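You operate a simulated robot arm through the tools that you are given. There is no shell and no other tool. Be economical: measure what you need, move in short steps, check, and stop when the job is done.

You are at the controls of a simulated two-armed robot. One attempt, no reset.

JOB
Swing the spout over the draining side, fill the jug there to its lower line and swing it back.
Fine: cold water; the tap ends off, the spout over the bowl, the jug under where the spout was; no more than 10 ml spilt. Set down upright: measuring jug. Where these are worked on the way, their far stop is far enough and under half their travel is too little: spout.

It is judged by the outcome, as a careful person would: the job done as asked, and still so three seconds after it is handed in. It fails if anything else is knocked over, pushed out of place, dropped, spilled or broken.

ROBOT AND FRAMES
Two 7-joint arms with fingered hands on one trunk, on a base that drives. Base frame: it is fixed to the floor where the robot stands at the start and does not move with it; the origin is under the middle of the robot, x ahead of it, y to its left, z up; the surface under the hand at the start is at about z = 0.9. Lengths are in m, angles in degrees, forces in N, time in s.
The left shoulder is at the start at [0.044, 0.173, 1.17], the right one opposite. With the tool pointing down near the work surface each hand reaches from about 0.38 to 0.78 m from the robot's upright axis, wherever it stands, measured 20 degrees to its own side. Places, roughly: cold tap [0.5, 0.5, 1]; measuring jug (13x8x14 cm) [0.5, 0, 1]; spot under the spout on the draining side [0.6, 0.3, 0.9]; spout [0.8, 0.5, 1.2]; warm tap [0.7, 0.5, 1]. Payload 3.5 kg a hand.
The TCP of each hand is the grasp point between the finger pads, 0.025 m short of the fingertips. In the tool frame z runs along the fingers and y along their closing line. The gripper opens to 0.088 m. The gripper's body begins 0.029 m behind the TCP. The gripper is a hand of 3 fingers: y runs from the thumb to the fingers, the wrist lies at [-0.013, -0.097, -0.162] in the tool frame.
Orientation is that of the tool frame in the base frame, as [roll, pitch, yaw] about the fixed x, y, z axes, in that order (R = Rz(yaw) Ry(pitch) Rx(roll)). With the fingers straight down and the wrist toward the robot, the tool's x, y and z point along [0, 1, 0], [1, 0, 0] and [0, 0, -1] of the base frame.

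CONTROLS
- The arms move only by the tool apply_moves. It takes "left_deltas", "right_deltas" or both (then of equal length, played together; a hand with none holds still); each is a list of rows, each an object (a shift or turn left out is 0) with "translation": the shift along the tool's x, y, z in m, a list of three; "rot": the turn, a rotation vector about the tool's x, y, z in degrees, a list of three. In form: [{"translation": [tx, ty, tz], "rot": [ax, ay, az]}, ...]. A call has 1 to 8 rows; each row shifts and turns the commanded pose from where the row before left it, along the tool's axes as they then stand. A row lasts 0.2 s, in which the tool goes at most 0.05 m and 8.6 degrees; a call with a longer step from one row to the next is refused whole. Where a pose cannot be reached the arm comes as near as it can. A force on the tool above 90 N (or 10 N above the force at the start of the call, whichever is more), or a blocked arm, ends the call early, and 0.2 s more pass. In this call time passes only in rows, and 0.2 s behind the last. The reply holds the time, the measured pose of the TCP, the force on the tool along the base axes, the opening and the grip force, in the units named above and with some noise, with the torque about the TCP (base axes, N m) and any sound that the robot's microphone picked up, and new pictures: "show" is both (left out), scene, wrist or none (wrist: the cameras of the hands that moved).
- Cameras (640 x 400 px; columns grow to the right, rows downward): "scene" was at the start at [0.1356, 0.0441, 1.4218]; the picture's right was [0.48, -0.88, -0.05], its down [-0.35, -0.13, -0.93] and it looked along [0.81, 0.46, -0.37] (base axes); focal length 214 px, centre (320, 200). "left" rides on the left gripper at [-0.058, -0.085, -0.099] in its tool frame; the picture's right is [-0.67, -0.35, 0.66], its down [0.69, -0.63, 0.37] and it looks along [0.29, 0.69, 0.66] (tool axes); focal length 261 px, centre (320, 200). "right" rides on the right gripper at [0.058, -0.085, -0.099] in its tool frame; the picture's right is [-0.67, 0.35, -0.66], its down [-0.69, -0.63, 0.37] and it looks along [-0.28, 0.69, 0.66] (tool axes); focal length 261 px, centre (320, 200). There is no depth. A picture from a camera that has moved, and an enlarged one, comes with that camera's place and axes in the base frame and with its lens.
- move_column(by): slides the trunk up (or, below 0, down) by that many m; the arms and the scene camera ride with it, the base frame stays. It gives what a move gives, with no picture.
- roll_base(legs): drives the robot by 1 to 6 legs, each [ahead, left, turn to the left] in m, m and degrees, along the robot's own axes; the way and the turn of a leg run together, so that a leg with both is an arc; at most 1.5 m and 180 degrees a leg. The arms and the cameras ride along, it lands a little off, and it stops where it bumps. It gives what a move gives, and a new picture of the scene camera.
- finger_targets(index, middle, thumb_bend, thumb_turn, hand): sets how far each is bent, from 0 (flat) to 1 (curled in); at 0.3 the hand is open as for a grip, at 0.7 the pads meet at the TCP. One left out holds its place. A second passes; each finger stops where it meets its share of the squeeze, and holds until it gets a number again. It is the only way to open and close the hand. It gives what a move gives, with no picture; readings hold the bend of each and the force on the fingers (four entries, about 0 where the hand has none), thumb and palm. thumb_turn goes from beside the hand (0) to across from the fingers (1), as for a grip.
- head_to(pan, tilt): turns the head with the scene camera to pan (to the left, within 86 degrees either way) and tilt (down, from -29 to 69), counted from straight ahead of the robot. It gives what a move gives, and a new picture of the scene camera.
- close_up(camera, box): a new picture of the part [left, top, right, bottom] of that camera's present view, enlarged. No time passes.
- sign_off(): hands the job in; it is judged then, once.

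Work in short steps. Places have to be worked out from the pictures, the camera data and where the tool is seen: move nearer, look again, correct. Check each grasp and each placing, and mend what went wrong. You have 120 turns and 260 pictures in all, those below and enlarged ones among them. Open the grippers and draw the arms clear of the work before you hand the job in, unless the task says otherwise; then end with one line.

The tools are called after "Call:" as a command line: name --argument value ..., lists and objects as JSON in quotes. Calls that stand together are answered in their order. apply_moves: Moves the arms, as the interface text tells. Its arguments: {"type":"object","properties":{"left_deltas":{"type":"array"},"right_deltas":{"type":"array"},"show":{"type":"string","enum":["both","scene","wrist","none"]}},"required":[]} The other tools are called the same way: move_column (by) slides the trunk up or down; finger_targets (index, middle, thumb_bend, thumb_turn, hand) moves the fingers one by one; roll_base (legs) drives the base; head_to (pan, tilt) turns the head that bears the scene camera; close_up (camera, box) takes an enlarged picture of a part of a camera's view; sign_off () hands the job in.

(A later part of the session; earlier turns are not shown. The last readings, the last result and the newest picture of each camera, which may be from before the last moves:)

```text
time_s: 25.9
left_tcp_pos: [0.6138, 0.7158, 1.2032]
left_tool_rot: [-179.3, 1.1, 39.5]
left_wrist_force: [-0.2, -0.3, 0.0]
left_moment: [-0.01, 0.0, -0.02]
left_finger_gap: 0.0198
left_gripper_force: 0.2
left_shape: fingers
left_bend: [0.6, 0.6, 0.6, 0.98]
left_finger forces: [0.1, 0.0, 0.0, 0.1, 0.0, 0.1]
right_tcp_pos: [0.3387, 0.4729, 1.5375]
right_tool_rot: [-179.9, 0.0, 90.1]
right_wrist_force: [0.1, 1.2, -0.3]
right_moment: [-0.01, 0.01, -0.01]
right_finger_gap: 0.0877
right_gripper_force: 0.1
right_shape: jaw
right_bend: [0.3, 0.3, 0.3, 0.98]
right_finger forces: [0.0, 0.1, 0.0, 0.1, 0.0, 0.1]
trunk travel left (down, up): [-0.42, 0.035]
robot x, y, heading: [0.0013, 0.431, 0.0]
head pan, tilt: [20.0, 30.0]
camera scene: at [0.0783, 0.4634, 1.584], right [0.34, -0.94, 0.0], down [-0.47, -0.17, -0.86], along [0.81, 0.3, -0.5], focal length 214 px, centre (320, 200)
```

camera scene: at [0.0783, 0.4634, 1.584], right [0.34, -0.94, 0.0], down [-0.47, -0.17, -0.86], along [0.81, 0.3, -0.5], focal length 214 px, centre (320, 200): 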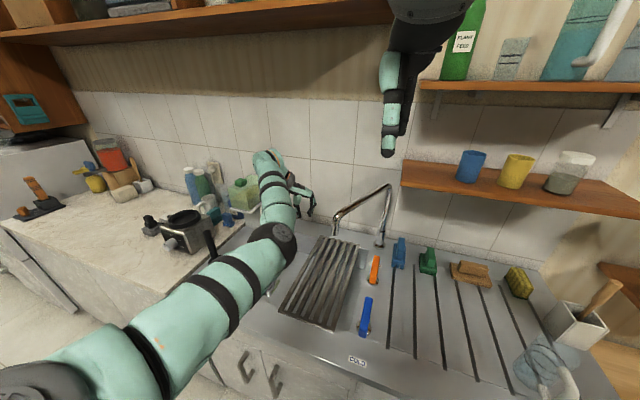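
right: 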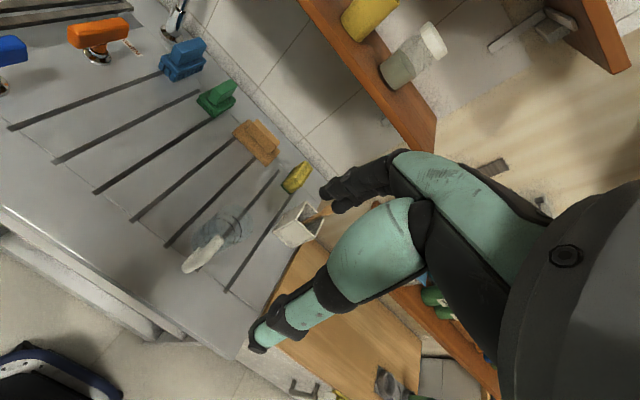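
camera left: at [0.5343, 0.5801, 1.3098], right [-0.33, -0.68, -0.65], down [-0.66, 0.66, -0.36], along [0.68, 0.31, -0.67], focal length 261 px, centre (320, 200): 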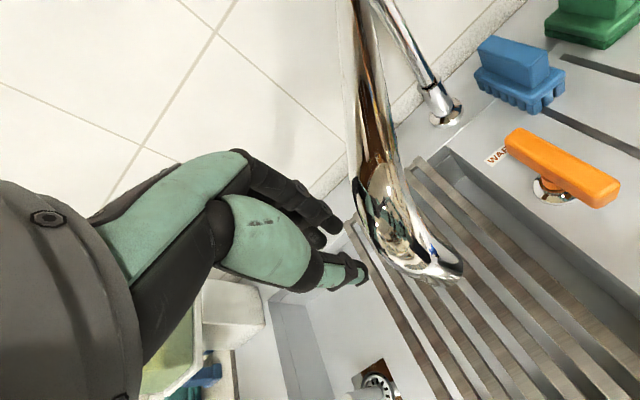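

There is good clearance now. I'll come in behind the pipe and push along the arc in moderate steps.

Call:
apply_moves --left_deltas '[{"translation": [-0.0088, 0.0381, 0.003]}, {"translation": [-0.0088, 0.0381, 0.003]}, {"translation": [-0.024, 0.0071, 0]}, {"translation": [-0.0232, 0.0092, 0]}, {"translation": [-0.0224, 0.0111, 0]}, {"translation": [-0.0213, 0.013, 0]}, {"translation": [-0.0201, 0.015, 0]}]' --show "both"

```text
time_s: 27.5
left_tcp_pos: [0.6022, 0.5445, 1.2024]
left_tool_rot: [-179.5, 0.8, 40.9]
left_wrist_force: [-0.1, 0.0, 0.7]
left_moment: [0.0, 0.02, -0.02]
left_finger_gap: 0.0198
left_gripper_force: 0.1
left_shape: fingers
left_bend: [0.6, 0.6, 0.6, 0.98]
left_finger forces: [0.0, 0.0, 0.0, 0.0, 0.0, 0.0]
right_tcp_pos: [0.3385, 0.4705, 1.5373]
right_tool_rot: [-179.8, -0.1, 90.2]
right_wrist_force: [-0.1, -0.6, 0.1]
right_moment: [-0.01, 0.0, 0.01]
right_finger_gap: 0.0877
right_gripper_force: 0.1
right_shape: jaw
right_bend: [0.3, 0.3, 0.3, 0.98]
right_finger forces: [0.0, 0.0, 0.0, 0.0, 0.0, 0.0]
trunk travel left (down, up): [-0.42, 0.035]
robot x, y, heading: [0.0059, 0.4318, 0.4]
head pan, tilt: [20.0, 30.0]
camera scene: at [0.0775, 0.462, 1.5841], right [0.34, -0.94, 0.0], down [-0.47, -0.17, -0.86], along [0.81, 0.3, -0.5], focal length 214 px, centre (320, 200)
camera left: at [0.5037, 0.5725, 1.3027], right [-0.74, -0.18, -0.64], down [0.1, 0.92, -0.37], along [0.66, -0.34, -0.67], focal length 261 px, centre (320, 200)
```

scene: 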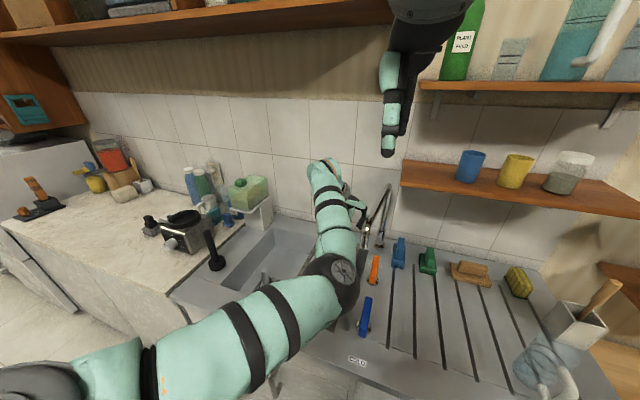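
left: 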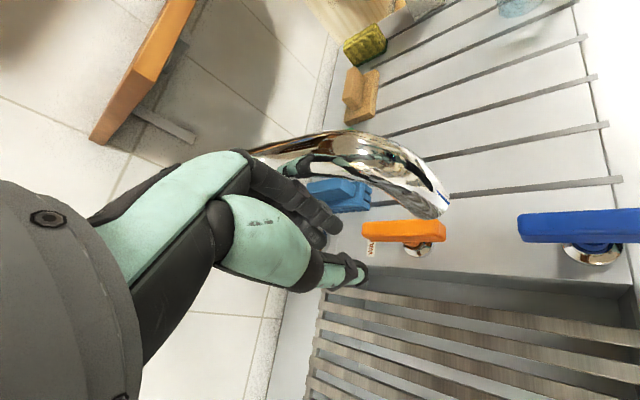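

The spout is swinging; its tip is near (0.56, 0.51). I'll carry on along the arc; the elbow clears the blue tap lever (top ≈0.98) by several centimetres.

Call:
apply_moves --left_deltas '[{"translation": [-0.0202, 0.0147, 0]}, {"translation": [-0.0188, 0.0164, 0]}, {"translation": [-0.0174, 0.018, 0]}, {"translation": [-0.0157, 0.0195, 0]}]' --show "both"

```text
time_s: 28.7
left_tcp_pos: [0.6058, 0.4774, 1.21]
left_tool_rot: [-179.4, -0.6, 43.8]
left_wrist_force: [-0.2, 0.0, 0.6]
left_moment: [0.02, -0.01, 0.0]
left_finger_gap: 0.0195
left_gripper_force: 0.0
left_shape: fingers
left_bend: [0.6, 0.6, 0.6, 0.98]
left_finger forces: [0.0, 0.0, 0.0, 0.0, 0.0, 0.0]
right_tcp_pos: [0.3392, 0.4731, 1.5374]
right_tool_rot: [-179.8, 0.0, 90.1]
right_wrist_force: [0.3, 0.2, 0.3]
right_moment: [-0.01, 0.0, 0.01]
right_finger_gap: 0.0875
right_gripper_force: 0.1
right_shape: jaw
right_bend: [0.3, 0.3, 0.3, 0.98]
right_finger forces: [0.1, 0.0, 0.0, 0.0, 0.0, 0.1]
trunk travel left (down, up): [-0.42, 0.035]
robot x, y, heading: [-0.0029, 0.4324, 0.3]
head pan, tilt: [20.0, 30.0]
stopped in row 4 (left hand): the arm was blocked; the commanded pose is now the measured one
camera scene: at [0.078, 0.4628, 1.584], right [0.34, -0.94, 0.0], down [-0.47, -0.17, -0.86], along [0.81, 0.3, -0.5], focal length 214 px, centre (320, 200)
camera left: at [0.5052, 0.4987, 1.3085], right [-0.72, -0.2, -0.66], down [0.06, 0.93, -0.35], along [0.69, -0.3, -0.66], focal length 261 px, centre (320, 200)
```

scene: 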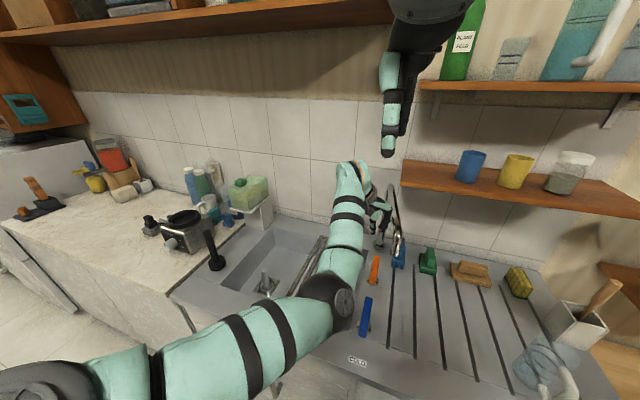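
left: 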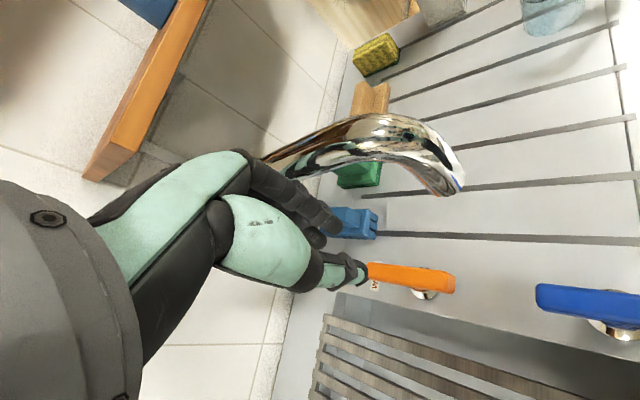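

Blocked again, with the tip around (0.556, 0.425). I'll zoom in to see whether the spout is at its stop or the elbow is touching something.

Call:
close_up --camera "scene" --box '[280, 150, 460, 350]'

Call:
close_up --camera "scene" --box '[0, 200, 400, 400]'

```text
2.00 times, centred on (370, 250) of scene
camera zoom: at [0.078, 0.4628, 1.584], right [0.34, -0.94, 0.0], down [-0.47, -0.17, -0.86], along [0.81, 0.3, -0.5], focal length 429 px, centre (220, 100)
```

zoom: 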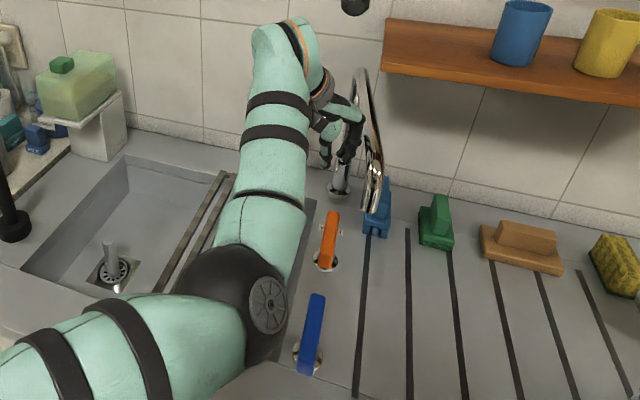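

```text
1.60 times, centred on (200, 300) of scene
camera zoom: at [0.078, 0.4628, 1.584], right [0.34, -0.94, 0.0], down [-0.47, -0.17, -0.86], along [0.81, 0.3, -0.5], focal length 343 px, centre (512, 40)
```

zoom: 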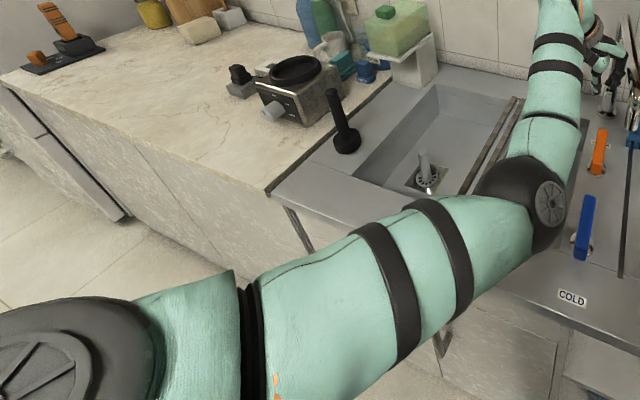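

Nothing obvious touches. I'll push gently a little further and compare the pictures.

Call:
apply_moves --left_deltas '[{"translation": [-0.006, 0.006, 0.003]}, {"translation": [-0.006, 0.006, 0.003]}, {"translation": [-0.006, 0.006, 0.003]}]' --show "both"

Call:
close_up --camera "scene" --box '[280, 150, 460, 350]'

```text
time_s: 29.7
left_tcp_pos: [0.6176, 0.4832, 1.2046]
left_tool_rot: [-179.5, -1.7, 46.6]
left_wrist_force: [-0.6, 0.1, -1.2]
left_moment: [0.02, 0.0, 0.01]
left_finger_gap: 0.0197
left_gripper_force: 0.0
left_shape: fingers
left_bend: [0.6, 0.6, 0.6, 0.98]
left_finger forces: [0.1, 0.1, 0.0, 0.1, 0.0, 0.0]
right_tcp_pos: [0.3389, 0.4724, 1.5379]
right_tool_rot: [-179.9, -0.1, 90.1]
right_wrist_force: [0.1, -0.4, -0.1]
right_moment: [0.02, -0.02, -0.01]
right_finger_gap: 0.0878
right_gripper_force: 0.1
right_shape: jaw
right_bend: [0.3, 0.3, 0.3, 0.98]
right_finger forces: [0.0, 0.0, 0.0, 0.0, 0.1, 0.0]
trunk travel left (down, up): [-0.42, 0.035]
robot x, y, heading: [-0.0081, 0.4335, 0.1]
head pan, tilt: [20.0, 30.0]
stopped in row 3 (left hand): the arm was blocked; the commanded pose is now the measured one
camera scene: at [0.078, 0.4626, 1.584], right [0.34, -0.94, 0.0], down [-0.47, -0.17, -0.86], along [0.81, 0.3, -0.5], focal length 214 px, centre (320, 200)
camera left: at [0.5141, 0.4973, 1.3023], right [-0.71, -0.23, -0.67], down [0.02, 0.94, -0.34], along [0.71, -0.25, -0.66], focal length 261 px, centre (320, 200)
```

scene: 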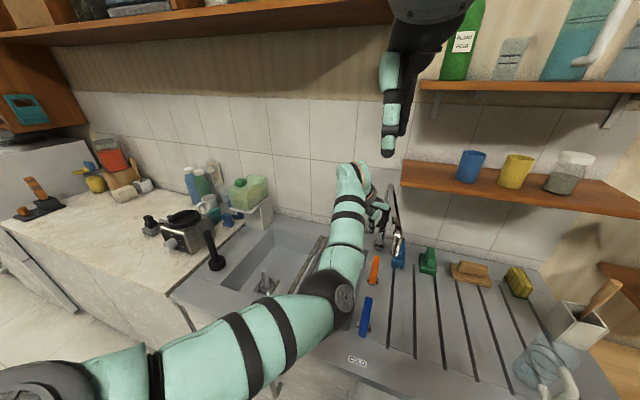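
left: 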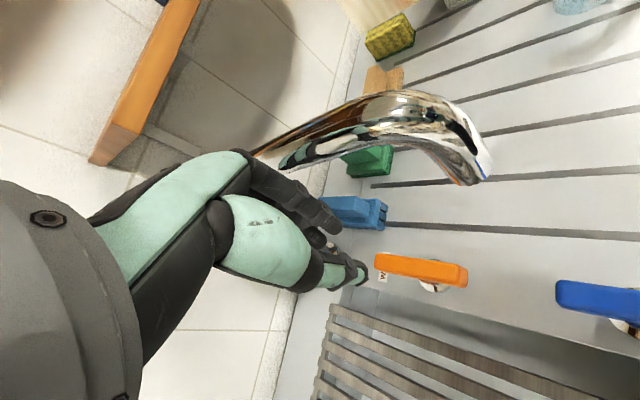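

```text
2.00 times, centred on (370, 250) of scene
camera zoom: at [0.078, 0.4626, 1.584], right [0.34, -0.94, 0.0], down [-0.47, -0.17, -0.86], along [0.81, 0.3, -0.5], focal length 429 px, centre (220, 100)
```

zoom: 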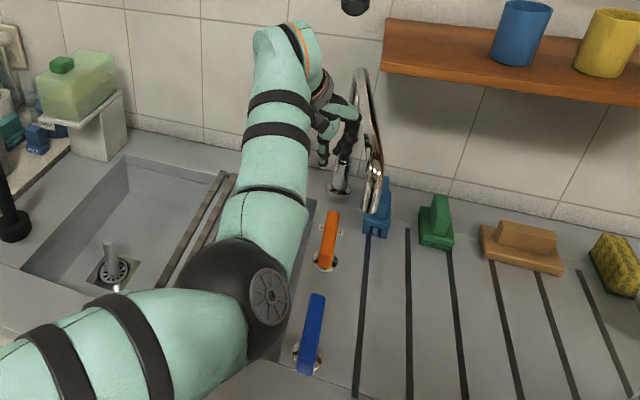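

The hand slid back along the pipe instead of the pipe moving. To tell an arm limit from the spout's stop, I'll lift over the pipe and repeat the same motion in free air.

Call:
apply_moves --left_deltas '[{"translation": [0.022, -0.0206, 0]}, {"translation": [0, 0, -0.045]}, {"translation": [0, 0, -0.045]}, {"translation": [-0.029, 0.0275, 0]}, {"translation": [-0.029, 0.0275, 0]}, {"translation": [-0.029, 0.0275, 0]}]' --show "both"

```text
time_s: 31.3
left_tcp_pos: [0.6279, 0.4192, 1.2892]
left_tool_rot: [-179.3, -1.6, 49.3]
left_wrist_force: [-0.2, 0.4, 0.5]
left_moment: [-0.02, 0.01, 0.03]
left_finger_gap: 0.0195
left_gripper_force: 0.1
left_shape: fingers
left_bend: [0.6, 0.6, 0.6, 0.98]
left_finger forces: [0.1, 0.0, 0.0, 0.1, 0.0, 0.1]
right_tcp_pos: [0.339, 0.4726, 1.5366]
right_tool_rot: [-179.8, -0.1, 90.2]
right_wrist_force: [-0.4, 0.9, 0.2]
right_moment: [0.02, -0.02, 0.01]
right_finger_gap: 0.0874
right_gripper_force: 0.1
right_shape: jaw
right_bend: [0.3, 0.3, 0.3, 0.98]
right_finger forces: [0.0, 0.1, 0.0, 0.0, 0.1, 0.0]
trunk travel left (down, up): [-0.42, 0.035]
robot x, y, heading: [-0.0037, 0.4291, 0.2]
head pan, tilt: [20.0, 30.0]
stopped in row 6 (left hand): the arm was blocked; the commanded pose is now the measured one
camera scene: at [0.0778, 0.4624, 1.5841], right [0.34, -0.94, 0.0], down [-0.47, -0.17, -0.86], along [0.81, 0.3, -0.5], focal length 214 px, centre (320, 200)
camera left: at [0.5255, 0.4281, 1.3871], right [-0.7, -0.26, -0.67], down [-0.03, 0.94, -0.34], along [0.72, -0.22, -0.66], focal length 261 px, centre (320, 200)
```

scene: 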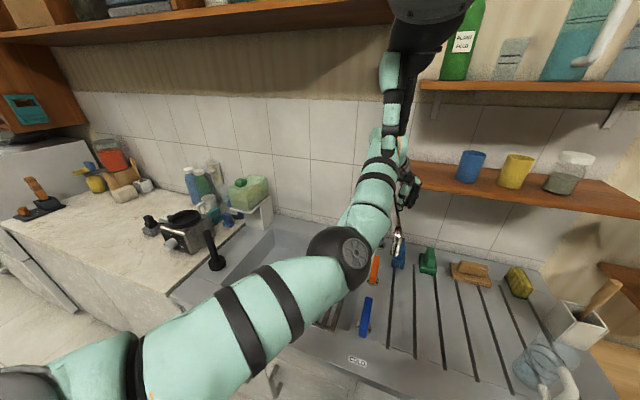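
left: 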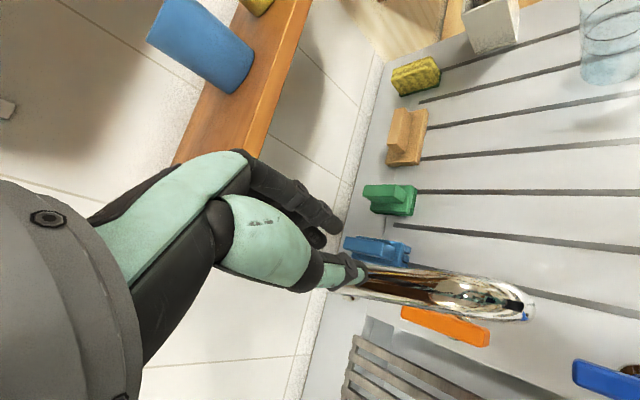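

It's blocked in free air as well, so this is a limit of the left arm and not the spout's stop. I'll park the left arm out to the left and finish the swing with the right hand.

Call:
apply_moves --left_deltas '[{"translation": [0.03, -0.038, 0]}, {"translation": [0.03, -0.038, 0]}, {"translation": [0.03, -0.038, 0]}, {"translation": [0.03, -0.038, 0]}, {"translation": [0.01, -0.048, 0]}, {"translation": [0.01, -0.048, 0]}, {"translation": [0.01, -0.048, 0]}]' --show "scene"

Call:
close_up --camera "scene" --box '[260, 140, 460, 340]'

```text
time_s: 32.9
left_tcp_pos: [0.501, 0.7223, 1.2971]
left_tool_rot: [-179.2, -1.5, 48.7]
left_wrist_force: [-0.3, 0.7, 0.7]
left_moment: [-0.02, 0.02, 0.01]
left_finger_gap: 0.0199
left_gripper_force: 0.1
left_shape: fingers
left_bend: [0.6, 0.6, 0.6, 0.98]
left_finger forces: [0.1, 0.0, 0.0, 0.0, 0.1, 0.0]
right_tcp_pos: [0.3377, 0.4733, 1.5382]
right_tool_rot: [-179.9, 0.0, 90.2]
right_wrist_force: [0.6, -0.6, 0.2]
right_moment: [0.0, 0.0, 0.03]
right_finger_gap: 0.0877
right_gripper_force: 0.0
right_shape: jaw
right_bend: [0.3, 0.3, 0.3, 0.98]
right_finger forces: [0.0, 0.0, 0.1, 0.1, 0.0, 0.1]
trunk travel left (down, up): [-0.42, 0.035]
robot x, y, heading: [-0.0, 0.4325, 0.3]
head pan, tilt: [20.0, 30.0]
camera scene: at [0.0773, 0.4635, 1.5841], right [0.34, -0.94, 0.0], down [-0.47, -0.17, -0.86], along [0.81, 0.3, -0.5], focal length 214 px, centre (320, 200)
```

scene: 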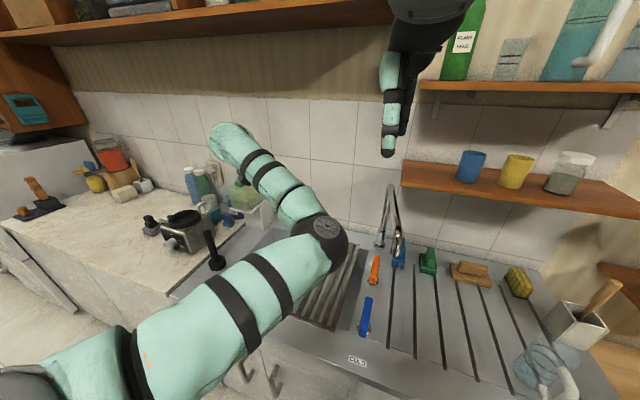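

```text
2.00 times, centred on (360, 240) of scene
camera zoom: at [0.0773, 0.4635, 1.5841], right [0.34, -0.94, 0.0], down [-0.47, -0.17, -0.86], along [0.81, 0.3, -0.5], focal length 429 px, centre (240, 120)
```

zoom: 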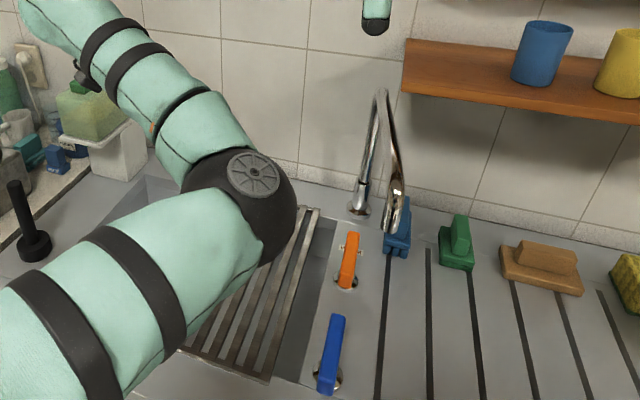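

The left elbow would crowd the right arm, so I'll take the left hand back home first and close the right fingers into a probe.

Call:
apply_moves --left_deltas '[{"translation": [0, -0.035, -0.02], "rot": [0, 0, -7]}, {"translation": [0.005, -0.035, -0.02], "rot": [0, 0, -7]}, {"translation": [0.01, -0.035, -0.02], "rot": [0, 0, -7]}, {"translation": [0.03, -0.03, -0.02], "rot": [0, 0, -7]}, {"translation": [0.03, -0.03, -0.02], "rot": [0, 0, -7]}, {"translation": [0.04, -0.02, -0.02], "rot": [0, 0, -7]}, {"translation": [0.04, 0, 0]}]' --show "scene"

Call:
finger_targets --hand "right" --index 0.6 --middle 0.6 --thumb_bend 0.6

```text
time_s: 34.5
left_tcp_pos: [0.3685, 0.9473, 1.4222]
left_tool_rot: [179.6, -1.6, 90.8]
left_wrist_force: [-0.2, -0.3, 0.1]
left_moment: [-0.01, 0.03, -0.04]
left_finger_gap: 0.0196
left_gripper_force: 0.1
left_shape: fingers
left_bend: [0.6, 0.6, 0.6, 0.98]
left_finger forces: [0.0, 0.0, 0.1, 0.0, 0.1, 0.0]
right_tcp_pos: [0.3387, 0.4749, 1.5377]
right_tool_rot: [-179.9, 0.2, 90.2]
right_wrist_force: [-0.2, 0.1, 0.7]
right_moment: [0.0, -0.02, 0.02]
right_finger_gap: 0.0874
right_gripper_force: 0.0
right_shape: jaw
right_bend: [0.3, 0.3, 0.3, 0.98]
right_finger forces: [0.0, 0.1, 0.1, 0.0, 0.0, 0.0]
trunk travel left (down, up): [-0.42, 0.035]
robot x, y, heading: [-0.001, 0.4327, 0.3]
head pan, tilt: [20.0, 30.0]
camera scene: at [0.0783, 0.4653, 1.584], right [0.34, -0.94, 0.0], down [-0.47, -0.17, -0.86], along [0.81, 0.3, -0.5], focal length 214 px, centre (320, 200)
```

scene: 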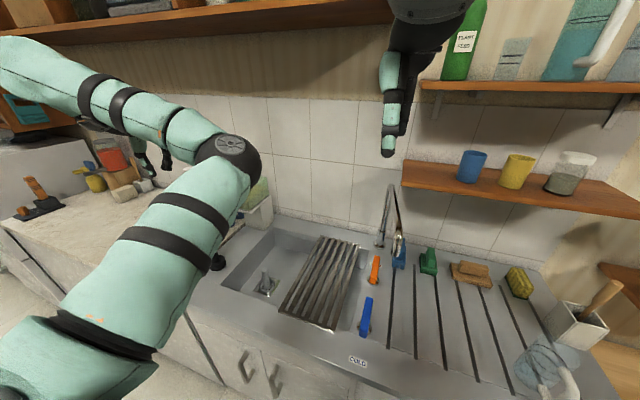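

```text
time_s: 35.5
left_tcp_pos: [0.3684, 0.945, 1.4238]
left_tool_rot: [179.5, -1.8, 90.7]
left_wrist_force: [-0.4, 1.0, -0.4]
left_moment: [-0.02, -0.01, 0.04]
left_finger_gap: 0.0195
left_gripper_force: 0.1
left_shape: fingers
left_bend: [0.6, 0.6, 0.6, 0.98]
left_finger forces: [0.0, 0.0, 0.0, 0.0, 0.0, 0.0]
right_tcp_pos: [0.3379, 0.472, 1.5371]
right_tool_rot: [-179.9, -0.1, 90.2]
right_wrist_force: [-0.4, 0.9, 0.6]
right_moment: [-0.01, -0.03, 0.0]
right_finger_gap: 0.0203
right_gripper_force: 0.0
right_shape: fingers
right_bend: [0.6, 0.6, 0.6, 0.98]
right_finger forces: [0.0, 0.1, 0.1, 0.0, 0.1, 0.0]
trunk travel left (down, up): [-0.42, 0.035]
robot x, y, heading: [0.0, 0.434, 0.3]
head pan, tilt: [20.0, 30.0]
```

Next I'll bring the right hand forward and down to just left of the spout.

Call:
apply_moves --right_deltas '[{"translation": [0.006, 0.032, 0.037]}, {"translation": [0.006, 0.032, 0.037]}, {"translation": [0.006, 0.032, 0.037]}, {"translation": [0.006, 0.032, 0.037]}, {"translation": [0.006, 0.032, 0.037]}, {"translation": [0.006, 0.032, 0.037]}, {"translation": [0.006, 0.032, 0.037]}, {"translation": [0.006, 0.032, 0.037]}]' --show "both"

```text
time_s: 37.3
left_tcp_pos: [0.3695, 0.946, 1.4231]
left_tool_rot: [179.6, -1.8, 90.7]
left_wrist_force: [0.2, -0.6, 1.0]
left_moment: [0.0, 0.02, -0.01]
left_finger_gap: 0.0197
left_gripper_force: 0.1
left_shape: fingers
left_bend: [0.6, 0.6, 0.6, 0.98]
left_finger forces: [0.0, 0.0, 0.0, 0.1, 0.0, 0.0]
right_tcp_pos: [0.5961, 0.5214, 1.2391]
right_tool_rot: [-179.7, 0.1, 90.3]
right_wrist_force: [0.1, 0.0, -0.1]
right_moment: [0.03, 0.01, -0.01]
right_finger_gap: 0.02
right_gripper_force: 0.2
right_shape: fingers
right_bend: [0.6, 0.6, 0.6, 0.98]
right_finger forces: [0.0, 0.0, 0.0, 0.0, 0.0, 0.0]
trunk travel left (down, up): [-0.42, 0.035]
robot x, y, heading: [0.0015, 0.4292, 0.1]
head pan, tilt: [20.0, 30.0]
camera scene: at [0.08, 0.4638, 1.5839], right [0.34, -0.94, 0.0], down [-0.47, -0.17, -0.86], along [0.81, 0.3, -0.5], focal length 214 px, centre (320, 200)
camera right: at [0.5108, 0.5804, 1.3387], right [0.35, -0.67, 0.65], down [-0.63, -0.69, -0.36], along [0.69, -0.28, -0.66], focal length 261 px, centre (320, 200)
```

scene: 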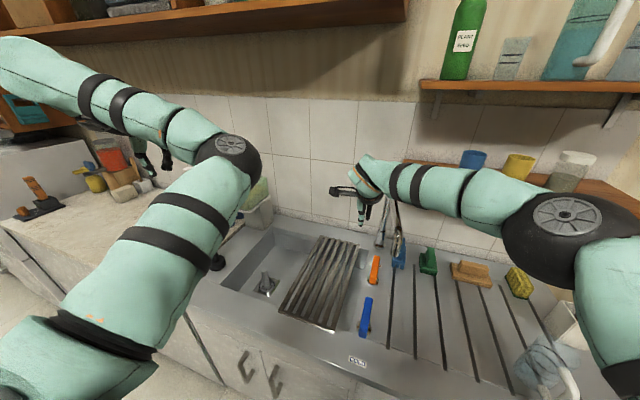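
right: 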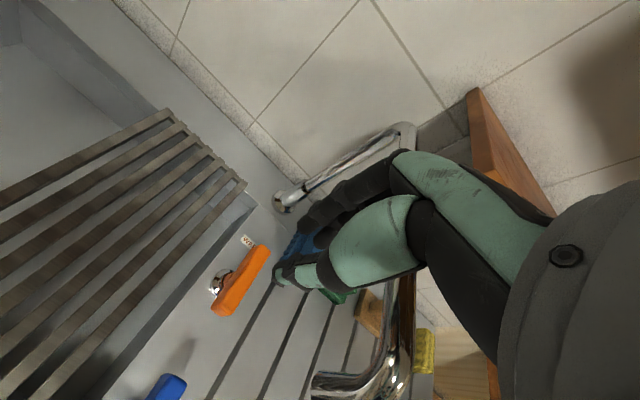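

The right arm has a good configuration with its elbow high and clear. I'll lower to pipe level and push along the arc to the right.

Call:
apply_moves --right_deltas '[{"translation": [0, 0, 0.034]}, {"translation": [-0.0253, -0.0036, 0]}, {"translation": [-0.0256, -0.0013, 0]}, {"translation": [-0.0256, 0.0009, 0]}, {"translation": [-0.0254, 0.0031, 0]}, {"translation": [-0.025, 0.0053, 0]}]' --show "both"

```text
time_s: 38.7
left_tcp_pos: [0.3678, 0.9445, 1.4247]
left_tool_rot: [179.7, -1.9, 90.6]
left_wrist_force: [0.0, 0.0, 0.1]
left_moment: [0.0, 0.01, -0.02]
left_finger_gap: 0.0194
left_gripper_force: 0.1
left_shape: fingers
left_bend: [0.6, 0.6, 0.6, 0.98]
left_finger forces: [0.0, 0.0, 0.0, 0.0, 0.0, 0.0]
right_tcp_pos: [0.5988, 0.3933, 1.207]
right_tool_rot: [-179.9, -0.1, 90.2]
right_wrist_force: [0.6, 0.0, -0.1]
right_moment: [-0.01, 0.04, 0.03]
right_finger_gap: 0.02
right_gripper_force: 0.2
right_shape: fingers
right_bend: [0.6, 0.6, 0.6, 0.98]
right_finger forces: [0.1, 0.2, 0.1, 0.0, 0.0, 0.1]
trunk travel left (down, up): [-0.42, 0.035]
robot x, y, heading: [0.002, 0.4353, 0.2]
head pan, tilt: [20.0, 30.0]
camera scene: at [0.0781, 0.4614, 1.5841], right [0.34, -0.94, 0.0], down [-0.47, -0.17, -0.86], along [0.81, 0.3, -0.5], focal length 214 px, centre (320, 200)
camera right: at [0.5126, 0.4517, 1.3056], right [0.35, -0.67, 0.65], down [-0.63, -0.69, -0.37], along [0.69, -0.28, -0.66], focal length 261 px, centre (320, 200)
```

scene: 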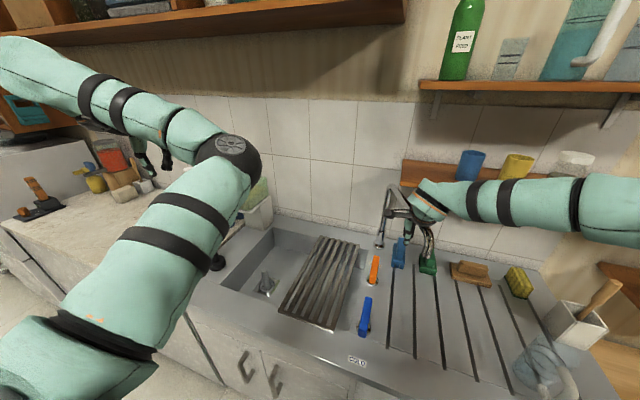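
right: 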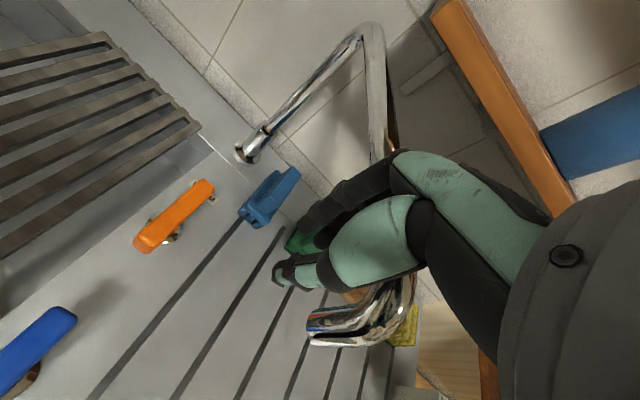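

It's swinging smoothly. I'll continue toward the far stop.

Call:
apply_moves --right_deltas '[{"translation": [-0.0245, 0.0075, 0]}, {"translation": [-0.0237, 0.0096, 0]}, {"translation": [-0.0228, 0.0116, 0]}, {"translation": [-0.0217, 0.0136, 0]}]' --show "both"

```text
time_s: 39.9
left_tcp_pos: [0.3518, 0.96, 1.4239]
left_tool_rot: [179.1, -1.4, 91.2]
left_wrist_force: [-0.4, -1.0, 0.1]
left_moment: [0.04, 0.03, 0.01]
left_finger_gap: 0.0195
left_gripper_force: 0.0
left_shape: fingers
left_bend: [0.6, 0.6, 0.6, 0.98]
left_finger forces: [0.0, 0.0, 0.0, 0.1, 0.1, 0.1]
right_tcp_pos: [0.6235, 0.3347, 1.2082]
right_tool_rot: [-179.4, -0.2, 92.8]
right_wrist_force: [-34.8, 61.7, 9.7]
right_moment: [-0.81, -0.69, 1.68]
right_finger_gap: 0.0198
right_gripper_force: 36.7
right_shape: fingers
right_bend: [0.6, 0.7, 0.6, 0.98]
right_finger forces: [0.1, 73.2, 0.1, 0.0, 0.0, 0.0]
trunk travel left (down, up): [-0.42, 0.035]
robot x, y, heading: [-0.0016, 0.4335, 0.9]
head pan, tilt: [20.0, 30.0]
stopped in row 4 (right hand): the force on the tool passed its limit at 94 N (the readings are from after the stop); the commanded pose is now the measured one
camera scene: at [0.0646, 0.4751, 1.5849], right [0.35, -0.94, 0.01], down [-0.46, -0.18, -0.87], along [0.81, 0.3, -0.5], focal length 214 px, centre (320, 200)
camera right: at [0.5365, 0.3898, 1.3089], right [0.39, -0.65, 0.65], down [-0.6, -0.71, -0.36], along [0.7, -0.25, -0.67], focal length 261 px, centre (320, 200)
```

scene: 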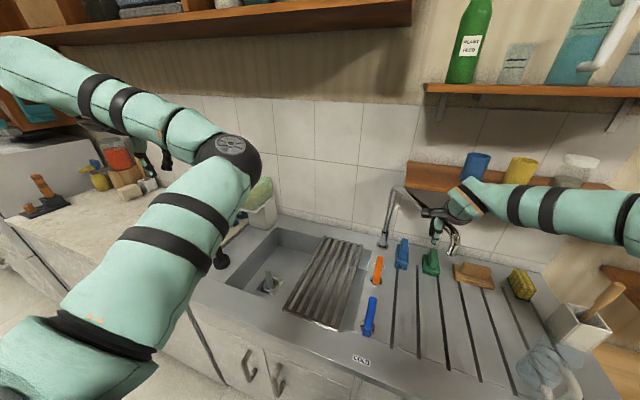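
right: 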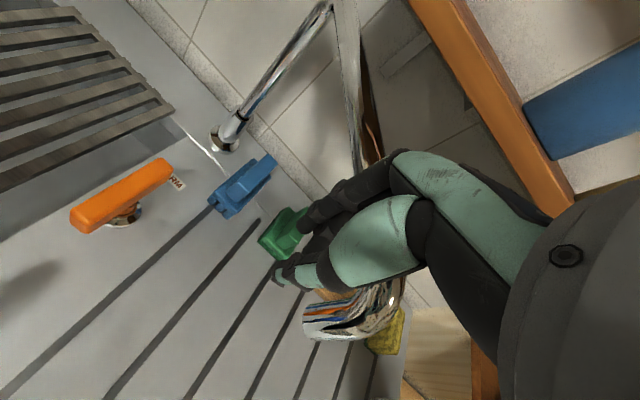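

The right hand felt the far stop (94 N) with the pipe at about 214°, giving a tip around (0.61, 0.285) to match the given spot. I'll back off, rise and retreat.

Call:
apply_moves --right_deltas '[{"translation": [0.03, -0.02, 0]}, {"translation": [0.02, -0.04, -0.01]}, {"translation": [0, -0.035, -0.035]}, {"translation": [0, -0.035, -0.035]}, {"translation": [0, -0.045, -0.01]}, {"translation": [0, -0.045, 0]}]' --show "both"

Call:
close_up --camera "scene" --box '[360, 160, 600, 320]'

```text
time_s: 41.3
left_tcp_pos: [0.3628, 0.9489, 1.4242]
left_tool_rot: [179.4, -1.8, 91.0]
left_wrist_force: [-0.2, -0.9, 0.0]
left_moment: [0.01, 0.0, -0.04]
left_finger_gap: 0.0198
left_gripper_force: 0.1
left_shape: fingers
left_bend: [0.6, 0.6, 0.6, 0.98]
left_finger forces: [0.1, 0.1, 0.0, 0.0, 0.0, 0.0]
right_tcp_pos: [0.4111, 0.3609, 1.2951]
right_tool_rot: [-179.2, -0.2, 91.5]
right_wrist_force: [-0.5, -0.9, 1.0]
right_moment: [-0.01, -0.02, 0.03]
right_finger_gap: 0.0201
right_gripper_force: 0.0
right_shape: fingers
right_bend: [0.6, 0.6, 0.6, 0.98]
right_finger forces: [0.0, 0.0, 0.0, 0.0, 0.1, 0.1]
trunk travel left (down, up): [-0.42, 0.035]
robot x, y, heading: [-0.0043, 0.4359, 0.4]
head pan, tilt: [20.0, 30.0]
camera scene: at [0.0739, 0.4649, 1.5842], right [0.35, -0.94, 0.0], down [-0.47, -0.17, -0.86], along [0.81, 0.3, -0.5], focal length 214 px, centre (320, 200)
camera right: at [0.3269, 0.4166, 1.396], right [0.38, -0.66, 0.65], down [-0.62, -0.7, -0.36], along [0.69, -0.26, -0.67], focal length 261 px, centre (320, 200)
```

scene: 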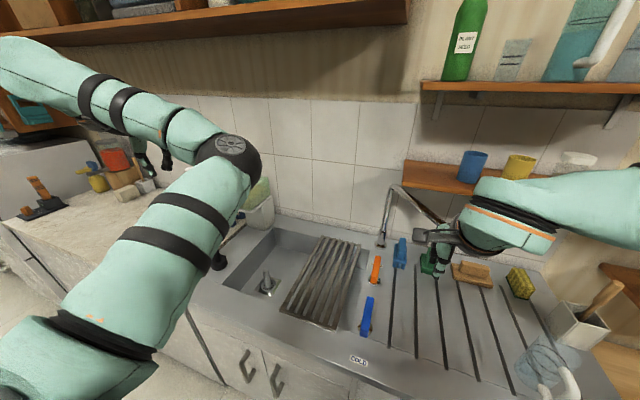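
right: 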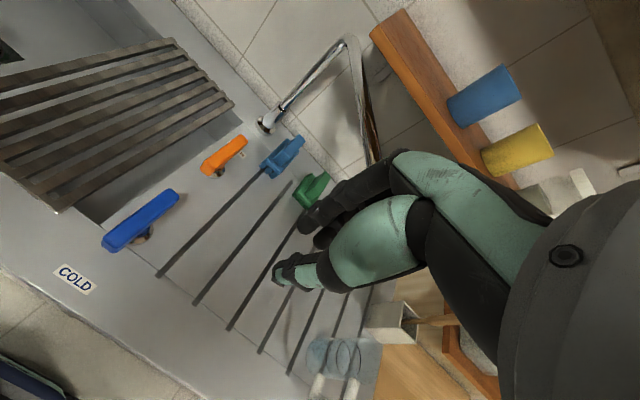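

```text
2.50 times, centred on (480, 240) of scene
camera zoom: at [0.0739, 0.4649, 1.5842], right [0.35, -0.94, 0.0], down [-0.47, -0.17, -0.86], along [0.81, 0.3, -0.5], focal length 536 px, centre (-80, 100)
```

zoom: 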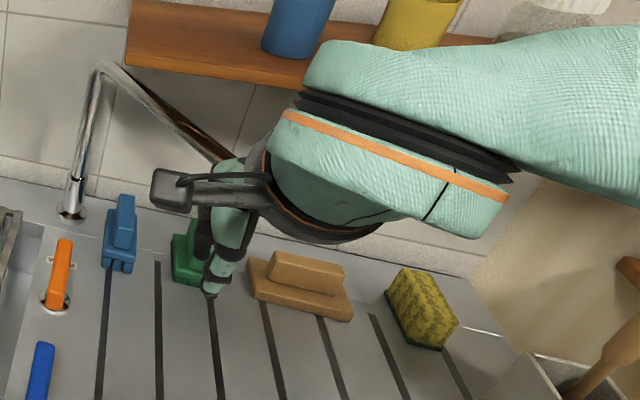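

Now for the jug: I'll move the right hand above its handle, open the fingers, and lower the trunk for low work.

Call:
apply_moves --right_deltas '[{"translation": [-0.045, -0.005, 0]}, {"translation": [-0.045, -0.005, 0]}, {"translation": [-0.045, -0.005, 0]}, {"translation": [-0.045, -0.005, 0]}, {"translation": [-0.045, -0.005, 0]}, {"translation": [-0.045, -0.005, 0]}]' --show "none"

Call:
finger_targets --hand "right" --index 0.3 --middle 0.3 --thumb_bend 0.3

Call:
move_column --by -0.12

Call:
head_to --pan -20 --tilt 40

```text
time_s: 42.7
left_tcp_pos: [0.3631, 0.9467, 1.4242]
left_tool_rot: [179.5, -1.9, 91.0]
left_wrist_force: [-0.5, -0.3, 0.7]
left_moment: [-0.02, 0.02, 0.01]
left_finger_gap: 0.0199
left_gripper_force: 0.1
left_shape: fingers
left_bend: [0.6, 0.6, 0.6, 0.98]
left_finger forces: [0.0, 0.0, 0.1, 0.0, 0.0, 0.0]
right_tcp_pos: [0.3928, 0.0843, 1.2951]
right_tool_rot: [-179.1, -0.2, 91.6]
right_wrist_force: [0.1, 0.4, 0.4]
right_moment: [0.02, 0.01, 0.01]
right_finger_gap: 0.0201
right_gripper_force: 0.2
right_shape: fingers
right_bend: [0.6, 0.6, 0.6, 0.98]
right_finger forces: [0.0, 0.1, 0.1, 0.1, 0.0, 0.0]
trunk travel left (down, up): [-0.42, 0.035]
robot x, y, heading: [-0.0024, 0.4336, 0.2]
head pan, tilt: [20.0, 30.0]
```

```text
time_s: 43.7
left_tcp_pos: [0.365, 0.9481, 1.4228]
left_tool_rot: [179.6, -1.8, 91.0]
left_wrist_force: [0.0, 0.9, 0.4]
left_moment: [0.01, 0.03, 0.03]
left_finger_gap: 0.0195
left_gripper_force: 0.0
left_shape: fingers
left_bend: [0.6, 0.6, 0.6, 0.98]
left_finger forces: [0.0, 0.1, 0.0, 0.0, 0.0, 0.0]
right_tcp_pos: [0.3946, 0.0884, 1.2956]
right_tool_rot: [-179.1, -0.3, 91.6]
right_wrist_force: [0.5, 0.6, -0.8]
right_moment: [0.01, -0.03, -0.01]
right_finger_gap: 0.0842
right_gripper_force: 0.1
right_shape: fingers
right_bend: [0.3, 0.3, 0.3, 0.98]
right_finger forces: [0.0, 0.1, 0.0, 0.0, 0.0, 0.1]
trunk travel left (down, up): [-0.42, 0.035]
robot x, y, heading: [-0.0032, 0.4359, 0.4]
head pan, tilt: [20.0, 30.0]
```

```text
time_s: 45.2
left_tcp_pos: [0.3645, 0.9486, 1.3038]
left_tool_rot: [179.5, -1.8, 91.0]
left_wrist_force: [-0.7, 0.0, -0.7]
left_moment: [0.0, 0.01, -0.02]
left_finger_gap: 0.0198
left_gripper_force: 0.1
left_shape: fingers
left_bend: [0.6, 0.6, 0.6, 0.98]
left_finger forces: [0.0, 0.0, 0.0, 0.0, 0.0, 0.0]
right_tcp_pos: [0.3929, 0.088, 1.174]
right_tool_rot: [-179.1, -0.2, 91.6]
right_wrist_force: [-0.6, -0.5, 0.3]
right_moment: [-0.02, -0.02, 0.04]
right_finger_gap: 0.0845
right_gripper_force: 0.1
right_shape: fingers
right_bend: [0.3, 0.3, 0.3, 0.98]
right_finger forces: [0.0, 0.0, 0.0, 0.0, 0.0, 0.0]
trunk travel left (down, up): [-0.3, 0.155]
robot x, y, heading: [0.002, 0.434, 0.0]
head pan, tilt: [20.0, 30.0]
```

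```text
time_s: 46.3
left_tcp_pos: [0.3644, 0.9485, 1.3022]
left_tool_rot: [179.7, -1.8, 91.1]
left_wrist_force: [-0.5, 1.4, -0.1]
left_moment: [0.03, -0.04, 0.01]
left_finger_gap: 0.02
left_gripper_force: 0.0
left_shape: fingers
left_bend: [0.6, 0.6, 0.6, 0.98]
left_finger forces: [0.0, 0.0, 0.1, 0.0, 0.0, 0.0]
right_tcp_pos: [0.3931, 0.0878, 1.1747]
right_tool_rot: [-179.1, -0.2, 91.6]
right_wrist_force: [0.5, 0.2, -0.8]
right_moment: [0.01, -0.04, -0.03]
right_finger_gap: 0.0846
right_gripper_force: 0.0
right_shape: fingers
right_bend: [0.3, 0.3, 0.3, 0.98]
right_finger forces: [0.0, 0.0, 0.0, 0.1, 0.1, 0.1]
trunk travel left (down, up): [-0.3, 0.155]
robot x, y, heading: [-0.0002, 0.4335, 0.4]
head pan, tilt: [-20.0, 40.0]
camera scene: at [0.1039, 0.4047, 1.4405], right [-0.33, -0.94, 0.02], down [-0.65, 0.21, -0.73], along [0.68, -0.26, -0.69], focal length 214 px, centre (320, 200)
```

scene: 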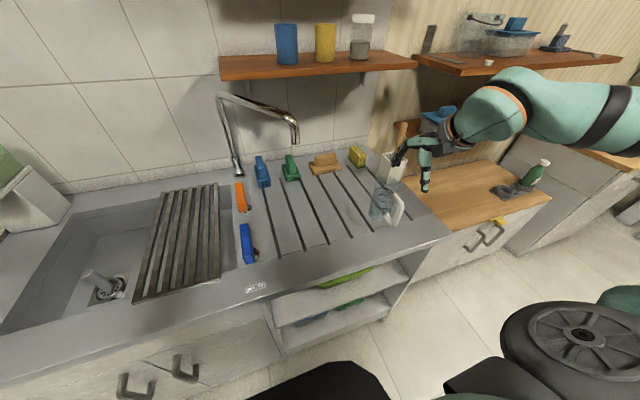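

The spout tip measures (0.613, 0.284), agreeing with the stop. Now a closer look at the jug and the hand.

Call:
close_up --camera "scene" --box '[340, 120, 460, 240]'

Call:
close_up --camera "right" --box '[0, 0, 640, 400]'

```text
3.33 times, centred on (400, 180) of scene
camera zoom: at [0.1039, 0.4047, 1.4405], right [-0.33, -0.94, 0.02], down [-0.65, 0.21, -0.73], along [0.68, -0.26, -0.69], focal length 715 px, centre (53, 267)
```

zoom: 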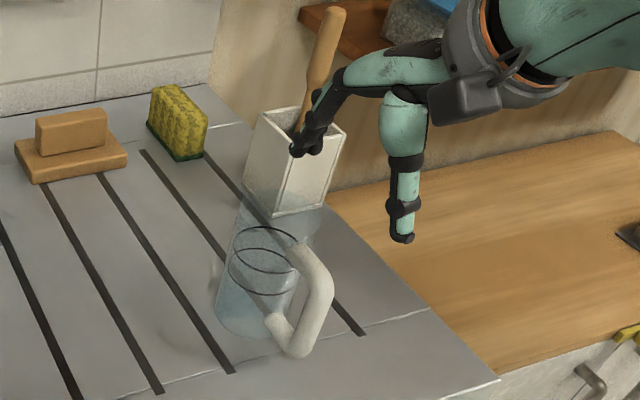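

```text
1.00 times, centred on (320, 200) of right (not enlarged: the box is as wide or as high as the picture)
camera zoom: at [0.3079, 0.1446, 1.2755], right [0.38, -0.66, 0.65], down [-0.62, -0.7, -0.36], along [0.69, -0.26, -0.67], focal length 261 px, centre (320, 200)
```

zoom: 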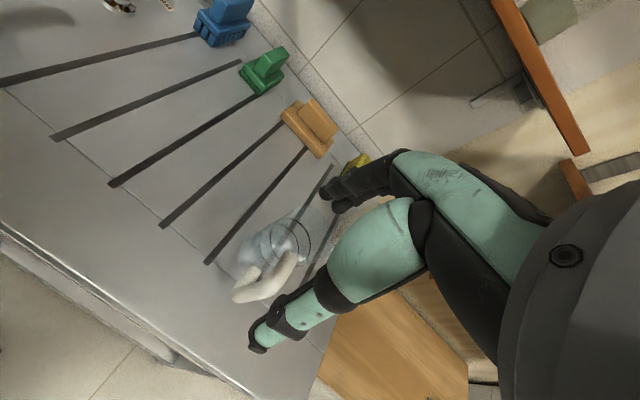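

The handle is a D-loop in the plane y≈0.033, with its outer bar at x≈0.425 and z≈0.95–1.03. I'll turn the right hand so it closes along y across the bar (wrist to the right), staying above it.

Call:
apply_moves --right_deltas '[{"rot": [0, 0, -8.5]}, {"rot": [0, 0, -8.5]}, {"rot": [0, 0, -8.5]}, {"rot": [0, 0, -8.5]}, {"rot": [0, 0, -8.5]}, {"rot": [0, 0, -8.5]}, {"rot": [0, 0, -8.5]}, {"rot": [0, 0, -8.5]}]' --show "none"

Call:
apply_moves --right_deltas '[{"rot": [0, 0, -8.5]}, {"rot": [0, 0, -8.5]}, {"rot": [0, 0, -3]}]' --show "both"

```text
time_s: 48.1
left_tcp_pos: [0.3656, 0.9491, 1.3033]
left_tool_rot: [179.7, -1.7, 91.0]
left_wrist_force: [0.2, 0.6, 0.3]
left_moment: [-0.01, -0.03, 0.01]
left_finger_gap: 0.0198
left_gripper_force: 0.0
left_shape: fingers
left_bend: [0.6, 0.6, 0.6, 0.98]
left_finger forces: [0.1, 0.0, 0.0, 0.0, 0.0, 0.0]
right_tcp_pos: [0.365, 0.1697, 1.1539]
right_tool_rot: [178.3, 1.2, 121.9]
right_wrist_force: [0.4, 0.5, -0.4]
right_moment: [0.01, -0.05, -0.02]
right_finger_gap: 0.0846
right_gripper_force: 0.0
right_shape: fingers
right_bend: [0.3, 0.3, 0.3, 0.98]
right_finger forces: [0.1, 0.0, 0.0, 0.0, 0.0, 0.0]
right hand out of reach, approached as far as the arm can: row 2, 3, 4, 5, 6, 7, 8
trunk travel left (down, up): [-0.3, 0.155]
robot x, y, heading: [0.0006, 0.4332, 0.3]
head pan, tilt: [-20.0, 40.0]
```

```text
time_s: 48.9
left_tcp_pos: [0.3643, 0.947, 1.3038]
left_tool_rot: [179.5, -1.9, 91.0]
left_wrist_force: [-0.7, 0.1, -0.2]
left_moment: [-0.03, 0.0, 0.02]
left_finger_gap: 0.0197
left_gripper_force: 0.1
left_shape: fingers
left_bend: [0.6, 0.6, 0.6, 0.98]
left_finger forces: [0.0, 0.0, 0.0, 0.1, 0.1, 0.1]
right_tcp_pos: [0.3673, 0.1957, 1.1539]
right_tool_rot: [178.9, 3.1, 127.4]
right_wrist_force: [-0.8, -0.3, 0.1]
right_moment: [0.01, 0.03, 0.02]
right_finger_gap: 0.0848
right_gripper_force: 0.1
right_shape: fingers
right_bend: [0.3, 0.3, 0.3, 0.98]
right_finger forces: [0.0, 0.0, 0.1, 0.0, 0.0, 0.0]
right hand out of reach, approached as far as the arm can: row 1, 2, 3
trunk travel left (down, up): [-0.3, 0.155]
robot x, y, heading: [-0.0008, 0.4341, 0.4]
head pan, tilt: [-20.0, 40.0]
camera scene: at [0.1035, 0.4033, 1.4405], right [-0.33, -0.94, 0.02], down [-0.65, 0.22, -0.73], along [0.68, -0.26, -0.69], focal length 214 px, centre (320, 200)
camera right: at [0.2595, 0.1945, 1.2471], right [0.65, -0.3, 0.7], down [-0.07, -0.94, -0.34], along [0.76, 0.17, -0.63], focal length 261 px, centre (320, 200)
```

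scene: 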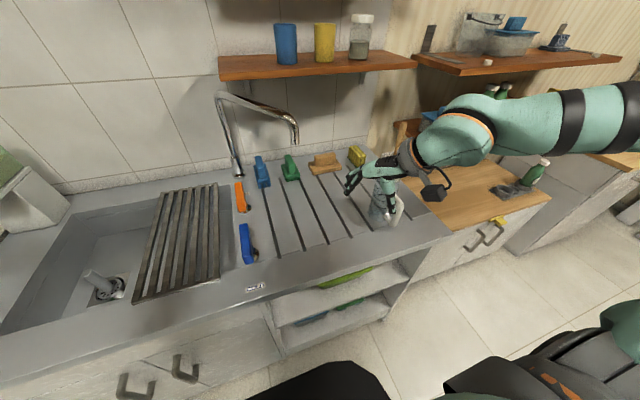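
right: 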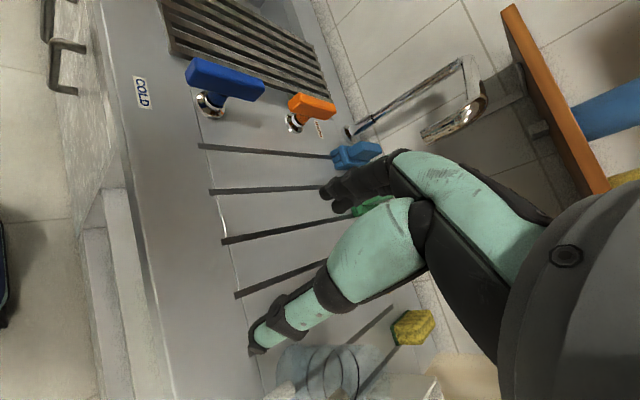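

The rotated pose is out of reach from this base position. I'll drive 0.23 m right so the jug and its destination both fall inside the right arm's range.

Call:
roll_base --legs '[[0, -0.23, 0]]'

Call:
apply_moves --right_deltas '[{"rot": [0, -1.5, -8.3]}, {"rot": [0, -1.5, -8.3]}, {"rot": [0, 0, -8.5]}, {"rot": [0, 0, -8.5]}, {"rot": [0, 0, -8.5]}, {"rot": [0, 0, -8.5]}]' --show "both"

```text
time_s: 50.6
left_tcp_pos: [0.3665, 0.7188, 1.3024]
left_tool_rot: [179.6, -1.7, 91.0]
left_wrist_force: [0.1, 0.3, 0.3]
left_moment: [0.02, -0.02, 0.01]
left_finger_gap: 0.0198
left_gripper_force: 0.1
left_shape: fingers
left_bend: [0.6, 0.6, 0.6, 0.98]
left_finger forces: [0.1, 0.1, 0.0, 0.1, 0.0, 0.1]
right_tcp_pos: [0.37, -0.0322, 1.1527]
right_tool_rot: [179.1, 3.3, 127.3]
right_wrist_force: [0.0, 0.3, -0.7]
right_moment: [-0.02, -0.01, -0.04]
right_finger_gap: 0.0848
right_gripper_force: 0.0
right_shape: fingers
right_bend: [0.3, 0.3, 0.3, 0.98]
right_finger forces: [0.0, 0.1, 0.1, 0.0, 0.0, 0.0]
trunk travel left (down, up): [-0.3, 0.155]
robot x, y, heading: [0.0014, 0.2039, 0.5]
head pan, tilt: [-20.0, 40.0]
camera scene: at [0.1054, 0.1759, 1.4405], right [-0.33, -0.94, 0.02], down [-0.65, 0.21, -0.73], along [0.68, -0.26, -0.69], focal length 214 px, centre (320, 200)
```

scene: 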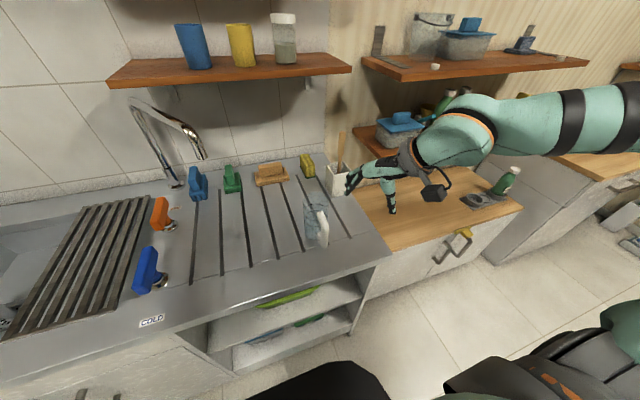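

```text
time_s: 52.0
left_tcp_pos: [0.3671, 0.7165, 1.3036]
left_tool_rot: [179.6, -2.0, 90.9]
left_wrist_force: [0.1, 0.1, 0.2]
left_moment: [0.01, 0.02, 0.02]
left_finger_gap: 0.0196
left_gripper_force: 0.0
left_shape: fingers
left_bend: [0.6, 0.6, 0.6, 0.98]
left_finger forces: [0.0, 0.0, 0.0, 0.0, 0.1, 0.1]
right_tcp_pos: [0.3637, -0.0044, 1.1372]
right_tool_rot: [177.5, 3.3, 134.6]
right_wrist_force: [1.0, -0.1, -0.6]
right_moment: [0.01, 0.0, -0.02]
right_finger_gap: 0.0847
right_gripper_force: 0.0
right_shape: fingers
right_bend: [0.3, 0.3, 0.3, 0.98]
right_finger forces: [0.0, 0.0, 0.0, 0.1, 0.0, 0.0]
right hand out of reach, approached as far as the arm can: row 1, 2, 3, 4, 5, 6
trunk travel left (down, up): [-0.3, 0.155]
robot x, y, heading: [0.0002, 0.2049, 0.3]
head pan, tilt: [-20.0, 40.0]
camera scene: at [0.1058, 0.1724, 1.4404], right [-0.33, -0.94, 0.02], down [-0.65, 0.22, -0.72], along [0.68, -0.26, -0.69], focal length 214 px, centre (320, 200)
camera right: at [0.2553, -0.0211, 1.2297], right [0.67, -0.22, 0.71], down [0.06, -0.93, -0.35], along [0.74, 0.28, -0.61], focal length 261 px, centre (320, 200)
```

scene: 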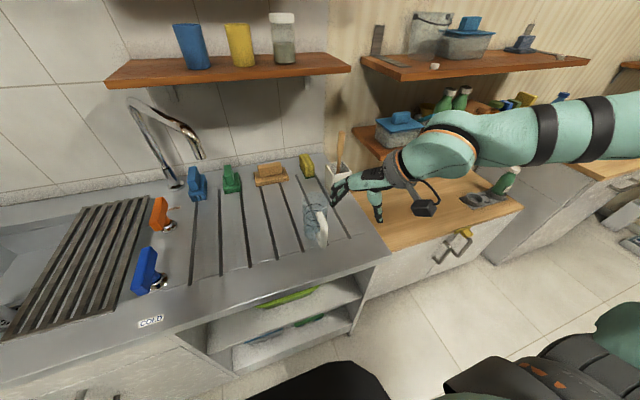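
right: 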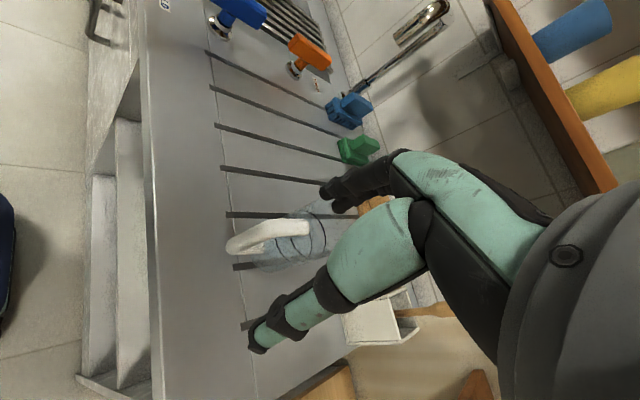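

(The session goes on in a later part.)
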